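You operate a simulated robot arm through the tools that you are given. There is no shell and no other tool. Be economical: measure what you need, move in short steps, check, and stop when the job is done.

Carry out the task below with a simulated robot arm. There is one attempt and no reset: what you move stays moved.

## Task
Take the small water pot and leave it on the black plate.
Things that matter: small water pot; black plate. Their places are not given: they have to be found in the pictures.

The check looks at the end state, three seconds after you hand in, the way a careful person would. Anything else that was tipped, shoved, dropped, spilled or broken makes it a failure.

## Robot
A 7-joint arm with a two-finger parallel gripper, fixed in place. Base frame: the origin is at the foot of the arm, x ahead of it, y to its left, z up; the work surface is at about z = 0. Readings come in mm, degrees, newtons and seconds.
With the tool pointing down near the work surface it reaches from about 240 to 620 mm from the base axis. Its first joint turns from -66.0 to 66.0 degrees. Payload 2.6 kg.
Tool frame: the origin (TCP) lies between the finger pads and is the grasp point; the fingertips stand 30 mm ahead of it; z points along the fingers, y is the line along which they close. Largest opening 94 mm; finger width 28, thickness 10; the body of the gripper, 50 by 96 mm, starts 55 mm behind the TCP.
Orientation is told as [roll, pitch, yaw] about the base's x, y, z axes, in that order, counted from this pose: with the fingers straight down and closing along the base's y, the tool's x points along the base's -x, its y along +y and its z along -z.

## Interface
- The arm moves only by the tool drive_tool. Its argument "motion" is a list of rows, each a list of 2 entries, a list of its own where there are three numbers: the shift along the tool's x, y, z in mm, then the turn, a rotation vector about the tool's x, y, z in degrees. In form: [[[dx, dy, dz], [ax, ay, az]], ...]. A call has 1 to 20 rows; each row is the pose to reach, as a shift and turn from the pose commanded when the call began, along the tool's axes at that moment. "hand" is the gripper command, from -1 (fully open) to 1 (shut), values between in proportion, set as the call begins (left out, the last holds). A row lasts 0.2 s, in which the tool goes at most 50 mm and 8.6 degrees; a call with a longer step from one row to the next is refused whole, and so is a gripper value outside its range. Where a pose cannot be reached the arm comes as near as it can. A force on the tool above 40 N (or 10 N above the force at the start of the call, whichever is more), or a blocked arm, ends the call early, and 0.2 s more pass. The fingers move at their own pace (about 72 mm/s each) and stop on an object; they squeeze with about 36 N. The grip force told is the motor's: it shows also when the fingers shut on nothing. Time passes only in rows, and 0.2 s behind the last, so rows that repeat a pose let the fingers close. The reply holds the time, the measured pose of the TCP, the force on the tool along the base axes, the opening and the grip force, in the units named above and with some noise.
- Cameras (640 x 400 px; columns grow to the right, rows downward): "scene" is fixed at [8.1, 413.1, 568.9]; the picture's right is [-0.95, -0.31, 0.00], its down [-0.16, 0.50, -0.85] and it looks along [0.27, -0.81, -0.52] (base axes); focal length 362 px, centre (320, 200). "wrist" rides on the gripper at [-37, 0, -58] in the tool frame; the picture's right is [0.00, -1.00, 0.00], its down [0.97, 0.00, -0.24] and it looks along [0.24, 0.00, 0.97] (tool axes); focal length 218 px, centre (320, 200).
- camera(camera): a new picture of that camera. No time passes.
- locate(camera, pixels): for up to 12 pixels [column, row] of the newest picture of that camera ("zoom" is the newest enlarged one), the place [x, y, z] in the base frame of the surface seen there, good to about 2 mm. No time passes.
- close_up(camera, box): a new picture of the part [left, top, right, bottom] of that camera's present view, enlarged. No time passes.
- hand_in(): hands the job in; it is judged then, once.

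Go step by step. Measure first, check grasps and placings, and put right what went wrong. The budget is 60 turns and 22 pictures, counting those below and the enlarged ones. Unless the task says otherwise, let go and move clear before handing in, and close with one line.

The tools are called after "Request:" as name(argument=value, ...) on one line, values as JSON. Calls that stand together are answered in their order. drive_tool: Moves the arm, as the interface text tells. Its arguments: {"type":"object","properties":{"motion":{"type":"array","items":{"type":"array"}},"hand":{"type":"number"}},"required":["motion"]} The other tools are called the same way: camera (camera) takes a picture; locate (camera, pixels) gives the place of the surface under pixels of a picture; close_up (camera, box) takes an enlarged picture of a part of a camera's view; hand_in () hands the job in.

At the start:

```text
clock: 0.0
tool_pos: [260.3, -328.0, 338.2]
ee_rot: [0.1, 0.0, 0.0]
ft_force: [-0.3, 0.5, 0.4]
grip_width: 94.1
finger_force: 0.0
```

scene: 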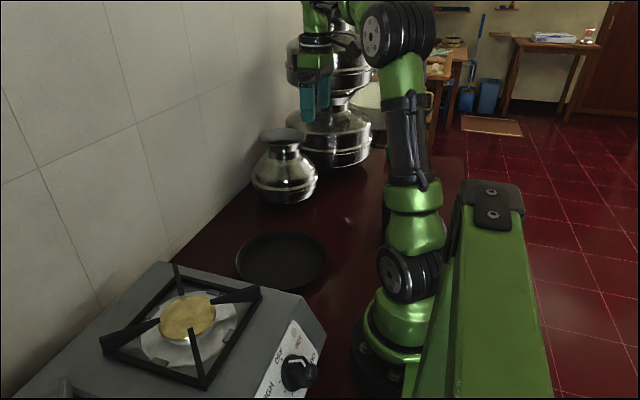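
wrist: 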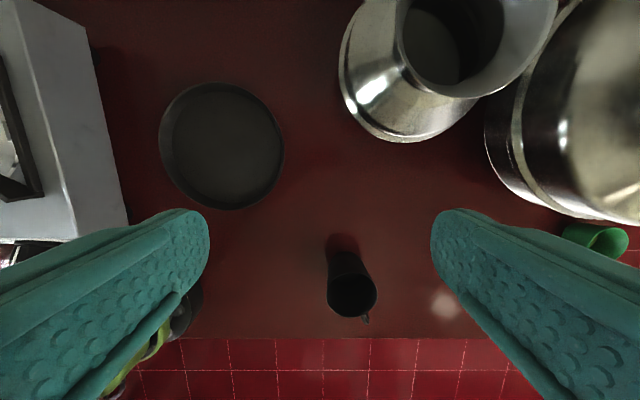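

The small metal pot shows at scene (285,170) and wrist (430,60), and the black plate at scene (282,260) and wrist (220,145). I'll measure both.

Request:
close_up(camera="scene", box=[220, 100, 380, 300])

Request:
locate(camera="scene", pixels=[[282, 134], [258, 134], [306, 134], [284, 152], [285, 180], [254, 178], [317, 178], [285, 202], [282, 260], [237, 260], [327, 260], [282, 289]])

Request:
locate(camera="wrist", pixels=[[220, 145], [164, 145], [283, 145], [222, 84], [222, 208], [440, 40], [402, 30], [380, 135], [342, 70], [470, 96], [350, 295], [490, 140]])

```text
2.00 times, centred on (300, 200) of scene
```

zoom: 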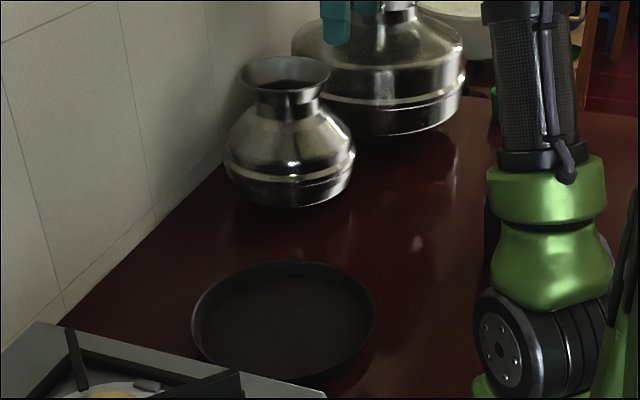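

```text
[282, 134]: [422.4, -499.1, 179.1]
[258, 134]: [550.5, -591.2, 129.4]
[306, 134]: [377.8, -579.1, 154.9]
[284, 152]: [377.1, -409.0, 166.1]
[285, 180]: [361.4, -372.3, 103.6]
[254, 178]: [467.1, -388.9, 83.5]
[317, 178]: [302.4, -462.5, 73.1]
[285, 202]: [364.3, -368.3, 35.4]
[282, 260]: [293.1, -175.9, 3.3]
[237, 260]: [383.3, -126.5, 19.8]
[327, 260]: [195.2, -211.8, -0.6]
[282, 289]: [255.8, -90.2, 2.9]
```

```text
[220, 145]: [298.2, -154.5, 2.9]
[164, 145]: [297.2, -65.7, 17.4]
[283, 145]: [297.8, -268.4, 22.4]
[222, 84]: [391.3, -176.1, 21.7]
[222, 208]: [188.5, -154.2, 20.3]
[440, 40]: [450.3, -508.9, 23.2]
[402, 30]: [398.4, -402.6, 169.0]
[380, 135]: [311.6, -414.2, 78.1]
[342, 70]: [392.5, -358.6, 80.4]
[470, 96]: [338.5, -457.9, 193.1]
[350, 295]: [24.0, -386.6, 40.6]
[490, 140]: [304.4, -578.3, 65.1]
```

The pot is centred near (390,-440), about 165 mm wide at the body, with a flared rim near z 193 that is wider than the gripper opens. I'll move over it at the present height to measure the rim and neck for a pinch of the wall.

Request:
drive_tool(motion=[[[-33, -20, 0], [0, 0, 0]], [[-66, -40, 0], [0, 0, 0]], [[-99, -60, 0], [0, 0, 0]], [[-120, -80, 0], [0, 0, 0]], [[-120, -80, 0], [0, 0, 0]]], hand=-1)

Request:
camera(camera="wrist")

Request:
camera(camera="scene")

```text
clock: 1.2
tool_pos: [370.7, -382.6, 337.0]
ee_rot: [-0.2, -0.1, 0.0]
ft_force: [0.7, 0.0, 0.8]
grip_width: 93.7
finger_force: 0.0
out of reach, approached as far as the arm can: row 4, 5
```

```text
18 pictures are left
```

wrist: 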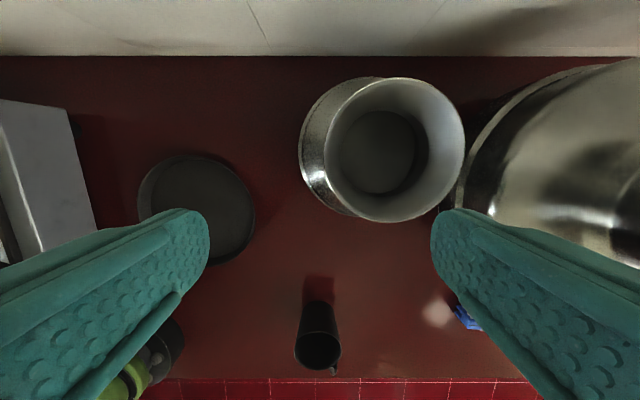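

```text
17 pictures are left
```

scene: 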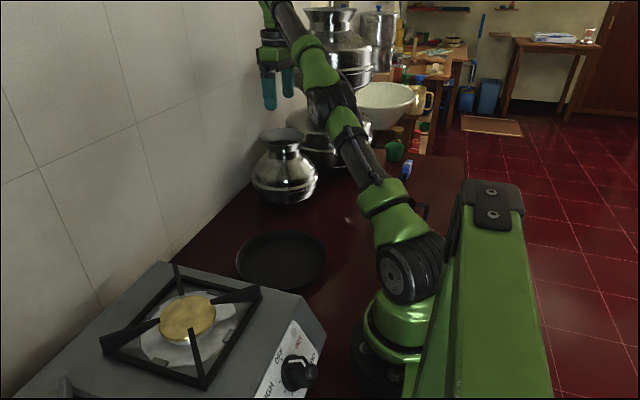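

The rim is now clear in the wrist view, an oval spanning (325..465, 78..222). I'll measure the rim, the inner throat, and the outside body and plate.

Request:
locate(camera="wrist", pixels=[[462, 150], [395, 79], [395, 220], [328, 150], [338, 150], [348, 150], [358, 150], [375, 150], [318, 150], [310, 150], [303, 150], [440, 195]])

Request:
locate(camera="scene", pixels=[[284, 146], [284, 150], [284, 154], [284, 158], [284, 162], [284, 166], [284, 173], [284, 180], [284, 190], [238, 256], [326, 256], [280, 232]])

Request:
locate(camera="wrist", pixels=[[140, 200], [253, 215], [195, 156], [205, 263], [200, 205], [95, 200], [60, 150], [470, 170], [520, 200], [410, 120], [320, 45], [500, 120]])

```text
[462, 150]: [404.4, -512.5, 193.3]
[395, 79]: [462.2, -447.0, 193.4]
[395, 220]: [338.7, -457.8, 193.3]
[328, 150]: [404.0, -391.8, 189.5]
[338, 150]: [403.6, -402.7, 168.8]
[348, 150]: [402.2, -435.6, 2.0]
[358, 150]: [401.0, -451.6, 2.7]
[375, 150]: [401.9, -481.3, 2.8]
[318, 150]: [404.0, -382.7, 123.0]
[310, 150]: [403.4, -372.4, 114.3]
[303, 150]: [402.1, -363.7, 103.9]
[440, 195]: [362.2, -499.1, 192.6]
```

```text
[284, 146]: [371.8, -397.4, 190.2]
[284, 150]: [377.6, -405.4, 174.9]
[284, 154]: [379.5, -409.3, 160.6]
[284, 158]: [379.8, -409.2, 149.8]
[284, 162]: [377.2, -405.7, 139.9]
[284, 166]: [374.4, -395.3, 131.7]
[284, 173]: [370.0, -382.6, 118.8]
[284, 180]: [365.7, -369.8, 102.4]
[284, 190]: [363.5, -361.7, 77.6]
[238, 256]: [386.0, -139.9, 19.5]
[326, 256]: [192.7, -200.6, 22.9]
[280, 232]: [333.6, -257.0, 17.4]
```

```text
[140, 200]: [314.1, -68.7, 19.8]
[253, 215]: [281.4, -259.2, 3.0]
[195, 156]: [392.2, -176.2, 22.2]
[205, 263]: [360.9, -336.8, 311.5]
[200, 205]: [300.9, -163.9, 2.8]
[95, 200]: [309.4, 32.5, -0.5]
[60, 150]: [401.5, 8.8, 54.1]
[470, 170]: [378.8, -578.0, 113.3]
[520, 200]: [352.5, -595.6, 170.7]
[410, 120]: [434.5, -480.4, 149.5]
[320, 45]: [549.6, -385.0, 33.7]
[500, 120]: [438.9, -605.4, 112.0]
```

The rim is centred at (400,-452) with radius 61 at z 193. The neck has radius about 47 at z 150–160, the wall is thin, and the plate is centred near (290,-167) with its floor at z 3. I'll pinch the wall on the +y side with the tool tilted 20°, so I'm tilting first while well above the pot.

Request:
drive_tool(motion=[[[-3, 9, 5], [7, 0, 0]], [[-6, 18, 10], [14, 0, 0]], [[-9, 28, 17], [20, 0, 0]], [[-9, 28, 17], [20, 0, 0]]])

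```text
clock: 2.2
tool_pos: [422.3, -387.6, 350.8]
ee_rot: [-20.0, 0.0, 0.0]
ft_force: [-0.3, 0.5, 1.4]
grip_width: 93.9
finger_force: 0.0
out of reach, approached as far as the arm can: row 1, 2, 3, 4
```

The tilt is right at -20°, but the position drifted to (422,-388,351) because the target was at the edge of reach. I'll come down and in a little to get back within reach, then read the pose again.

Request:
drive_tool(motion=[[[0, 15, 11], [0, 0, 0]], [[0, 30, 22], [0, 0, 0]], [[0, 30, 22], [0, 0, 0]]])

```text
clock: 3.0
tool_pos: [441.7, -379.3, 334.6]
ee_rot: [-20.0, 0.1, 0.0]
ft_force: [-0.5, 0.3, 0.0]
grip_width: 93.9
finger_force: 0.1
out of reach, approached as far as the arm can: row 1, 2, 3
```

The arm is still reported as out of reach and sits at (442,-379,335). I'll hold the command for a moment to see whether it's still converging.

Request:
drive_tool(motion=[[[0, 0, 0], [0, 0, 0]], [[0, 0, 0], [0, 0, 0]], [[0, 0, 0], [0, 0, 0]]])

Request:
camera(camera="scene")

```text
clock: 3.8
tool_pos: [441.2, -380.5, 334.9]
ee_rot: [-19.9, 0.1, 0.0]
ft_force: [0.0, -0.7, 0.4]
grip_width: 93.8
finger_force: 0.1
```

```text
16 pictures are left
```

scene: 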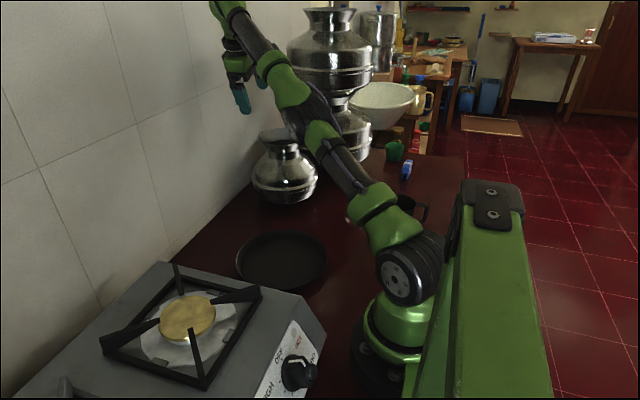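

With no out-of-reach note this time, the held pose is now the commanded one. From here I'll come inward and down to about (400,-350,290).

Request:
drive_tool(motion=[[[10, 11, 8], [0, 0, 0]], [[20, 22, 16], [0, 0, 0]], [[30, 33, 24], [0, 0, 0]], [[41, 44, 32], [0, 0, 0]], [[41, 44, 32], [0, 0, 0]]])

```text
clock: 5.0
tool_pos: [445.0, -383.8, 324.9]
ee_rot: [-20.0, 0.0, 0.1]
ft_force: [0.4, 0.0, 0.0]
grip_width: 94.0
finger_force: 0.1
out of reach, approached as far as the arm can: row 1, 2, 3, 4, 5
```

The arm is stuck near a straight-arm pose. I'll undo the tilt while drawing back inward to recover the earlier bent pose.

Request:
drive_tool(motion=[[[25, 15, 0], [-7, 0, 0]], [[50, 30, 0], [-14, 0, 0]], [[80, 40, 0], [-20, 0, 0]], [[115, 55, 0], [-20, 0, 0]], [[150, 70, 0], [-20, 0, 0]], [[150, 70, 0], [-20, 0, 0]]])

```text
clock: 6.4
tool_pos: [296.5, -316.5, 301.0]
ee_rot: [-0.1, -0.1, 0.0]
ft_force: [0.0, -0.2, 0.5]
grip_width: 93.9
finger_force: 0.1
out of reach, approached as far as the arm can: row 1, 2, 3
```

That recovered a good pose at (296,-317,301), untilted. I'll tilt here, well inside reach, before going out.

Request:
drive_tool(motion=[[[0, 0, 0], [5, 0, 0]], [[0, 0, 0], [10, 0, 0]], [[0, 0, 0], [15, 0, 0]], [[0, 0, 0], [20, 0, 0]], [[0, 0, 0], [20, 0, 0]]])

```text
clock: 7.6
tool_pos: [296.6, -317.1, 300.0]
ee_rot: [-20.1, 0.0, 0.0]
ft_force: [0.0, 0.8, -0.9]
grip_width: 94.1
finger_force: 0.1
```

The tilt holds with no reach complaint. Next I'll go to the pre-grasp pose, about 85 mm above the grasp, near (400,-367,265).

Request:
drive_tool(motion=[[[-20, -7, 10], [0, 0, 0]], [[-40, -14, 20], [0, 0, 0]], [[-60, -21, 30], [0, 0, 0]], [[-80, -28, 40], [0, 0, 0]], [[-103.5, -35, 50], [0, 0, 0]], [[-103.5, -35, 50], [0, 0, 0]]])

Request:
camera(camera="wrist")

```text
clock: 9.0
tool_pos: [400.0, -366.4, 264.0]
ee_rot: [-20.0, -0.1, 0.0]
ft_force: [0.4, 0.6, -0.5]
grip_width: 94.2
finger_force: 0.0
```

```text
15 pictures are left
```

wrist: 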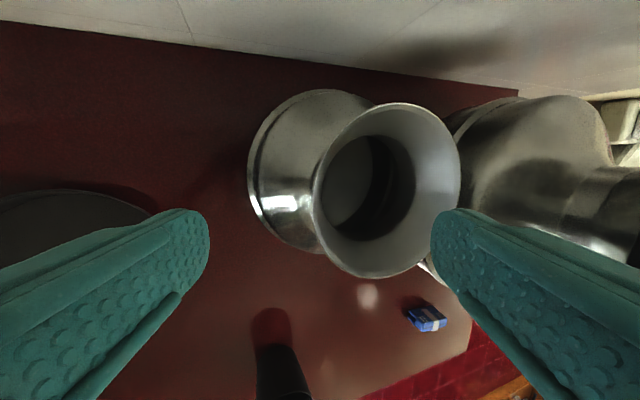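

The pre-grasp pose was reached at (400,-366,264), and the rim lies between the finger lines. I'll narrow to about 60 mm and descend 90 mm along the tool axis, with one finger inside the mouth and one outside.

Request:
drive_tool(motion=[[[0, -1, 0], [0, 0, 0]], [[0, -1, 20], [0, 0, 0]], [[0, -1, 40], [0, 0, 0]], [[0, -1, 60], [0, 0, 0]], [[0, -1, 75], [0, 0, 0]], [[0, -1, 90], [0, 0, 0]], [[0, -1, 90], [0, 0, 0]]], hand=-0.28)

Request:
camera(camera="wrist")

Request:
close_up(camera="scene", box=[230, 70, 340, 210])

```text
clock: 10.6
tool_pos: [399.1, -397.3, 179.5]
ee_rot: [-20.0, 0.0, 0.0]
ft_force: [-0.2, -1.3, 0.2]
grip_width: 60.1
finger_force: 0.0
```

```text
14 pictures are left
```

wrist: 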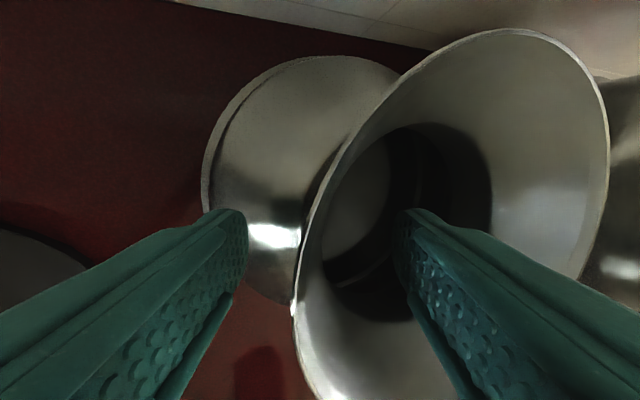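

```text
2.86 times, centred on (285, 140) of scene
```

zoom: 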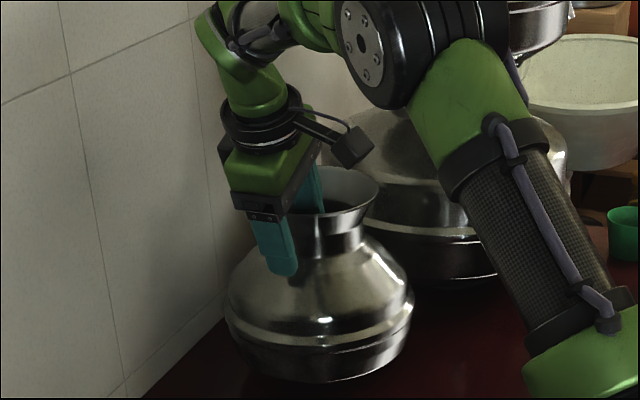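

The inner finger is in the mouth and the outer one is outside the neck, touching nothing. I'll close on the wall.

Request:
drive_tool(motion=[[[0, 0, 0], [0, 0, 0]], [[0, 0, 0], [0, 0, 0]], [[0, 0, 0], [0, 0, 0]], [[0, 0, 0], [0, 0, 0]]], hand=1)

Request:
camera(camera="wrist")

```text
clock: 11.6
tool_pos: [398.8, -399.0, 181.1]
ee_rot: [-20.2, 0.0, 0.0]
ft_force: [0.3, -2.8, 3.5]
grip_width: 13.1
finger_force: 36.2
```

```text
12 pictures are left
```

wrist: 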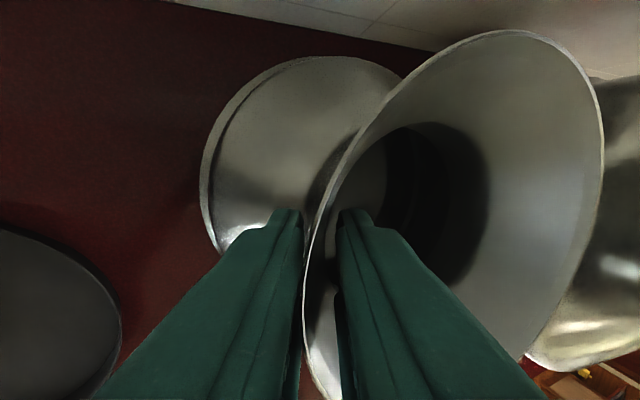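

The grip is firm at 13 mm opening and 36 N. I'll make a short slow lift of 25 mm to test it.

Request:
drive_tool(motion=[[[0, -1.7, -4.7], [0, 0, 0]], [[0, -3.4, -9.4], [0, 0, 0]], [[0, -5.1, -14.1], [0, 0, 0]], [[0, -6.8, -18.8], [0, 0, 0]], [[0, -8.6, -23.5], [0, 0, 0]], [[0, -8.6, -23.5], [0, 0, 0]]])

Request:
close_up(camera="scene", box=[230, 70, 340, 210])

```text
clock: 13.0
tool_pos: [399.2, -398.2, 206.6]
ee_rot: [-19.9, 0.1, 0.1]
ft_force: [0.8, 0.0, -6.3]
grip_width: 13.1
finger_force: 35.9
```

```text
2.86 times, centred on (285, 140) of scene
```

zoom: 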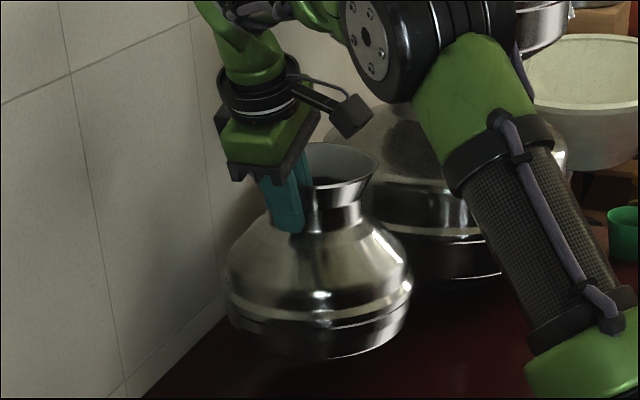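

The pot is hanging level, weighing about 6 N with no slip. I'll lift 40 mm more and carry it by (-110,+285) to above the plate.

Request:
drive_tool(motion=[[[0, -4.6, -12.5], [0, 0, 0]], [[0, -9.2, -25], [0, 0, 0]], [[0, -13.7, -37.6], [0, 0, 0]], [[7.9, 5.4, -44.6], [0, 0, 0]], [[15.7, 24.6, -51.5], [0, 0, 0]], [[23.6, 43.7, -58.5], [0, 0, 0]], [[31.4, 62.8, -65.5], [0, 0, 0]], [[39.3, 81.9, -72.4], [0, 0, 0]], [[47.1, 101.1, -79.4], [0, 0, 0]], [[55, 120.2, -86.4], [0, 0, 0]], [[62.9, 139.3, -93.3], [0, 0, 0]], [[70.7, 158.5, -100.3], [0, 0, 0]], [[78.6, 177.6, -107.2], [0, 0, 0]], [[86.4, 196.7, -114.2], [0, 0, 0]], [[94.3, 215.9, -121.2], [0, 0, 0]], [[102.1, 235, -128.1], [0, 0, 0]], [[110, 254.1, -135.1], [0, 0, 0]], [[110, 254.1, -135.1], [0, 0, 0]]])

Request:
camera(camera="scene")

Request:
camera(camera="wrist")

```text
clock: 16.8
tool_pos: [289.3, -113.3, 246.1]
ee_rot: [-20.0, 0.1, 0.1]
ft_force: [-0.2, 0.2, -5.7]
grip_width: 13.1
finger_force: 36.3
```

```text
10 pictures are left
```

scene: 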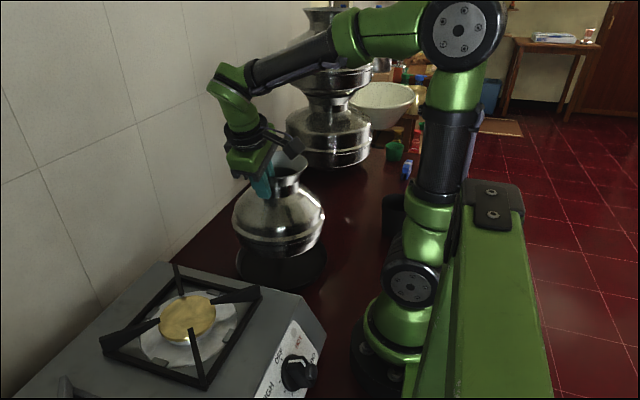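

```text
9 pictures are left
```

wrist: 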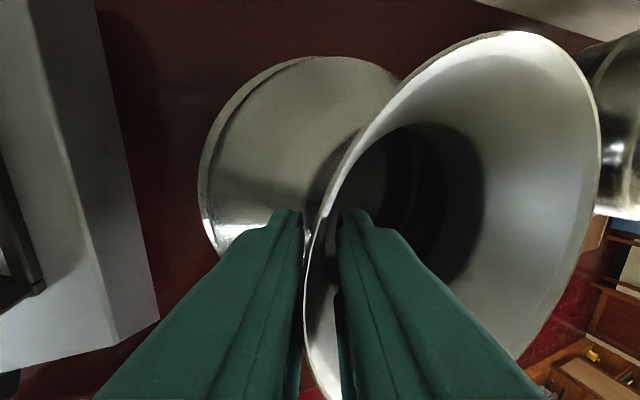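

The pot is over the plate at scene (280,225) with the grip unchanged. I'll measure the rim to get its centre and level before lowering.

Request:
locate(camera="wrist", pixels=[[515, 33], [598, 130], [567, 280], [500, 370], [390, 100], [345, 160], [200, 190], [315, 58], [596, 180], [440, 58]])

Request:
locate(camera="scene", pixels=[[233, 215], [324, 215], [279, 255], [254, 249], [310, 247], [279, 270], [240, 270], [326, 268], [282, 288]])

```text
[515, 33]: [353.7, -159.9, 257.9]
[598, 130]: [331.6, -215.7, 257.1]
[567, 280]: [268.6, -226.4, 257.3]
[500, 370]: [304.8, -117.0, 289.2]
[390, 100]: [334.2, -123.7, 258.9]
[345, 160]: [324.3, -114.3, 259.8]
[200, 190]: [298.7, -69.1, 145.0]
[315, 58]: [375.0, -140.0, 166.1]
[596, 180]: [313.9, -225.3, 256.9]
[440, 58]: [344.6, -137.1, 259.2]
```

```text
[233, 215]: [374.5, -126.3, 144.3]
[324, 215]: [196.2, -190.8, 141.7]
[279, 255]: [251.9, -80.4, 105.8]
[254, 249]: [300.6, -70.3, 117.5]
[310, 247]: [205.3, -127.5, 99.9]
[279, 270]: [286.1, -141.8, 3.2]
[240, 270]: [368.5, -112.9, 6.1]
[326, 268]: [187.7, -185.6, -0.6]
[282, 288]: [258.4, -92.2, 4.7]
```

The pot rim is centred at (292,-168), level to about 1°, and the plate centre is (290,-167), so the alignment is good. The pot's bottom is about 62 mm above the plate floor, so I'll lower 55 mm first.

Request:
drive_tool(motion=[[[0, 3.8, 10.3], [0, 0, 0]], [[0, 7.5, 20.7], [0, 0, 0]], [[0, 11.3, 31], [0, 0, 0]], [[0, 15, 41.4], [0, 0, 0]], [[0, 17, 47], [0, 0, 0]], [[0, 18.8, 51.7], [0, 0, 0]], [[0, 18.8, 51.7], [0, 0, 0]]])

Request:
camera(camera="scene")

```text
clock: 18.4
tool_pos: [288.5, -113.1, 191.3]
ee_rot: [-20.0, 0.1, 0.1]
ft_force: [-0.2, 0.9, -6.0]
grip_width: 13.0
finger_force: 35.6
```

```text
8 pictures are left
```

scene: 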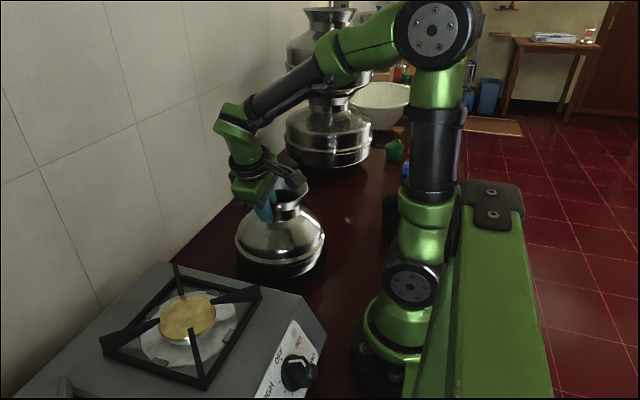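

Still free, with the full 6 N weight on the tool. I'll lower the last 7 mm in small steps and watch for the weight to come off.

Request:
drive_tool(motion=[[[0, 0.7, 1.9], [0, 0, 0]], [[0, 1.4, 3.8], [0, 0, 0]], [[0, 2, 5.6], [0, 0, 0]], [[0, 2.4, 6.6], [0, 0, 0]], [[0, 2.4, 6.6], [0, 0, 0]]])

```text
clock: 19.6
tool_pos: [291.5, -113.4, 186.3]
ee_rot: [-20.1, -0.3, 0.1]
ft_force: [-5.4, 12.1, 30.2]
grip_width: 13.1
finger_force: 36.0
```

The pot has touched down, with 30 N pushing back at z 186. I'll ease up by about 2 mm and check the seating before letting go.

Request:
drive_tool(motion=[[[0, -0.7, -1.7], [0, 0, 0]], [[0, -0.7, -1.7], [0, 0, 0]]])

Request:
close_up(camera="scene", box=[210, 160, 350, 300])

```text
clock: 20.2
tool_pos: [290.7, -112.8, 185.9]
ee_rot: [-20.1, -0.1, 0.1]
ft_force: [3.8, 1.2, 7.2]
grip_width: 12.9
finger_force: 36.5
```

```text
2.86 times, centred on (280, 230) of scene
```

zoom: 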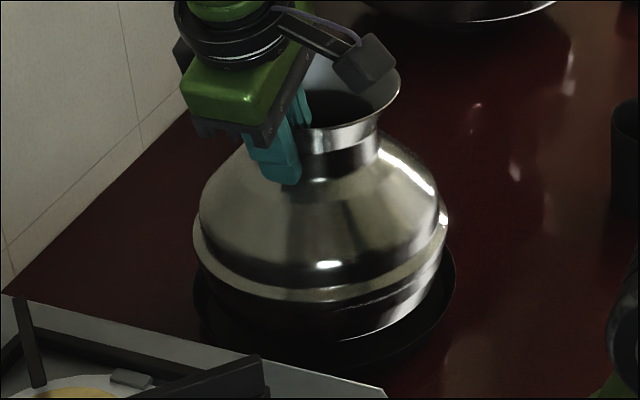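

The pot sits inside the plate rim and upright, with only about 7 N residual. I'll open to 60 mm.

Request:
drive_tool(motion=[[[0, 0, 0], [0, 0, 0]], [[0, 0, 0], [0, 0, 0]], [[0, 0, 0], [0, 0, 0]]], hand=-0.28)

Request:
camera(camera="wrist")

```text
clock: 21.0
tool_pos: [288.8, -114.7, 186.3]
ee_rot: [-20.0, 0.1, -0.1]
ft_force: [0.0, 0.2, 0.2]
grip_width: 60.3
finger_force: 0.1
```

```text
6 pictures are left
```

wrist: 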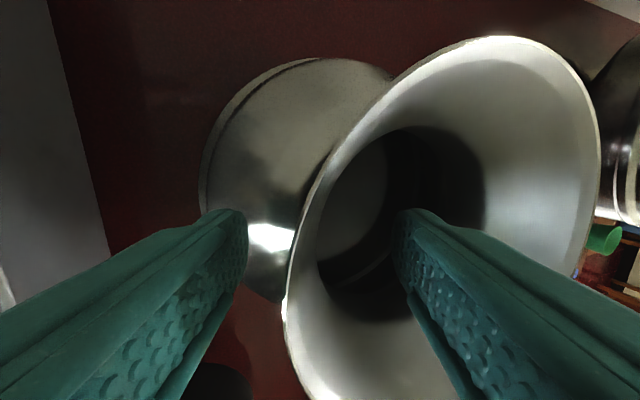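

The fingers are clear of the wall on both sides and no force remains. I'll back straight out along the tool axis by 110 mm.

Request:
drive_tool(motion=[[[0, 0, -15], [0, 0, 0]], [[0, 0, -35], [0, 0, 0]], [[0, 0, -60], [0, 0, 0]], [[0, 0, -85], [0, 0, 0]], [[0, 0, -110], [0, 0, 0]], [[0, 0, -110], [0, 0, 0]]])

Request:
camera(camera="scene")

Request:
camera(camera="wrist")

```text
clock: 22.4
tool_pos: [289.8, -76.0, 290.1]
ee_rot: [-20.0, 0.0, 0.0]
ft_force: [-0.1, -0.9, 0.7]
grip_width: 60.2
finger_force: 0.0
```

```text
5 pictures are left
```

scene: 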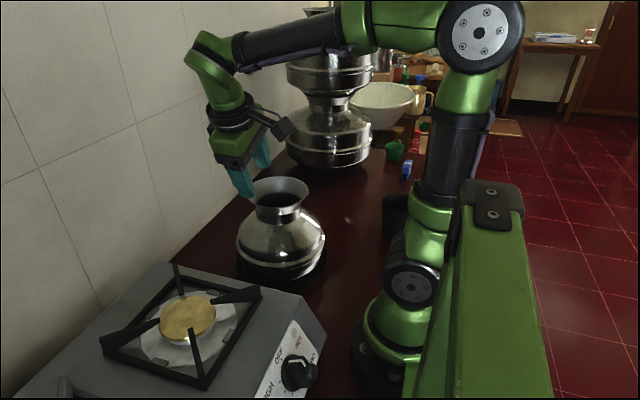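

```text
4 pictures are left
```

wrist: 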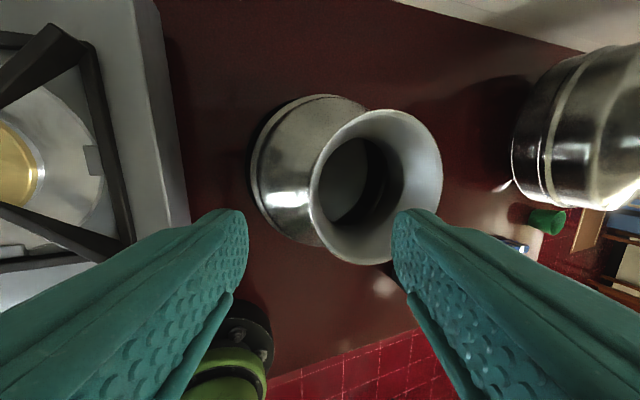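

The pot stands alone on the plate. A quick check of the rim level and position will confirm it is seated flat.

Request:
locate(camera="wrist", pixels=[[385, 111], [440, 175], [312, 205], [350, 262], [335, 140], [432, 140]])

Request:
locate(camera="scene", pixels=[[239, 262], [325, 262], [282, 288], [240, 270]])

```text
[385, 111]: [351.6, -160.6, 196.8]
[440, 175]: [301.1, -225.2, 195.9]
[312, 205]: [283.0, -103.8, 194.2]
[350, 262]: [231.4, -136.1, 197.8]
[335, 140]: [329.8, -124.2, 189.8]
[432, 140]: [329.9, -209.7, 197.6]
```

```text
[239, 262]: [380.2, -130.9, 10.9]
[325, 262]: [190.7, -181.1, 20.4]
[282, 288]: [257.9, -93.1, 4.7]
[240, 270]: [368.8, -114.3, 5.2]
```

The rim is level at z 196, which is 193 plus the 3 mm plate floor, and centred near (291,-165) on the plate. The gripper is clear, so I'm handing in.

Request:
hand_in()

```text
The job is handed in.
```

The small water pot is standing upright and centred on the black plate, and the job is handed in. The gripper is clear, and I saw nothing else moved in the last pictures.
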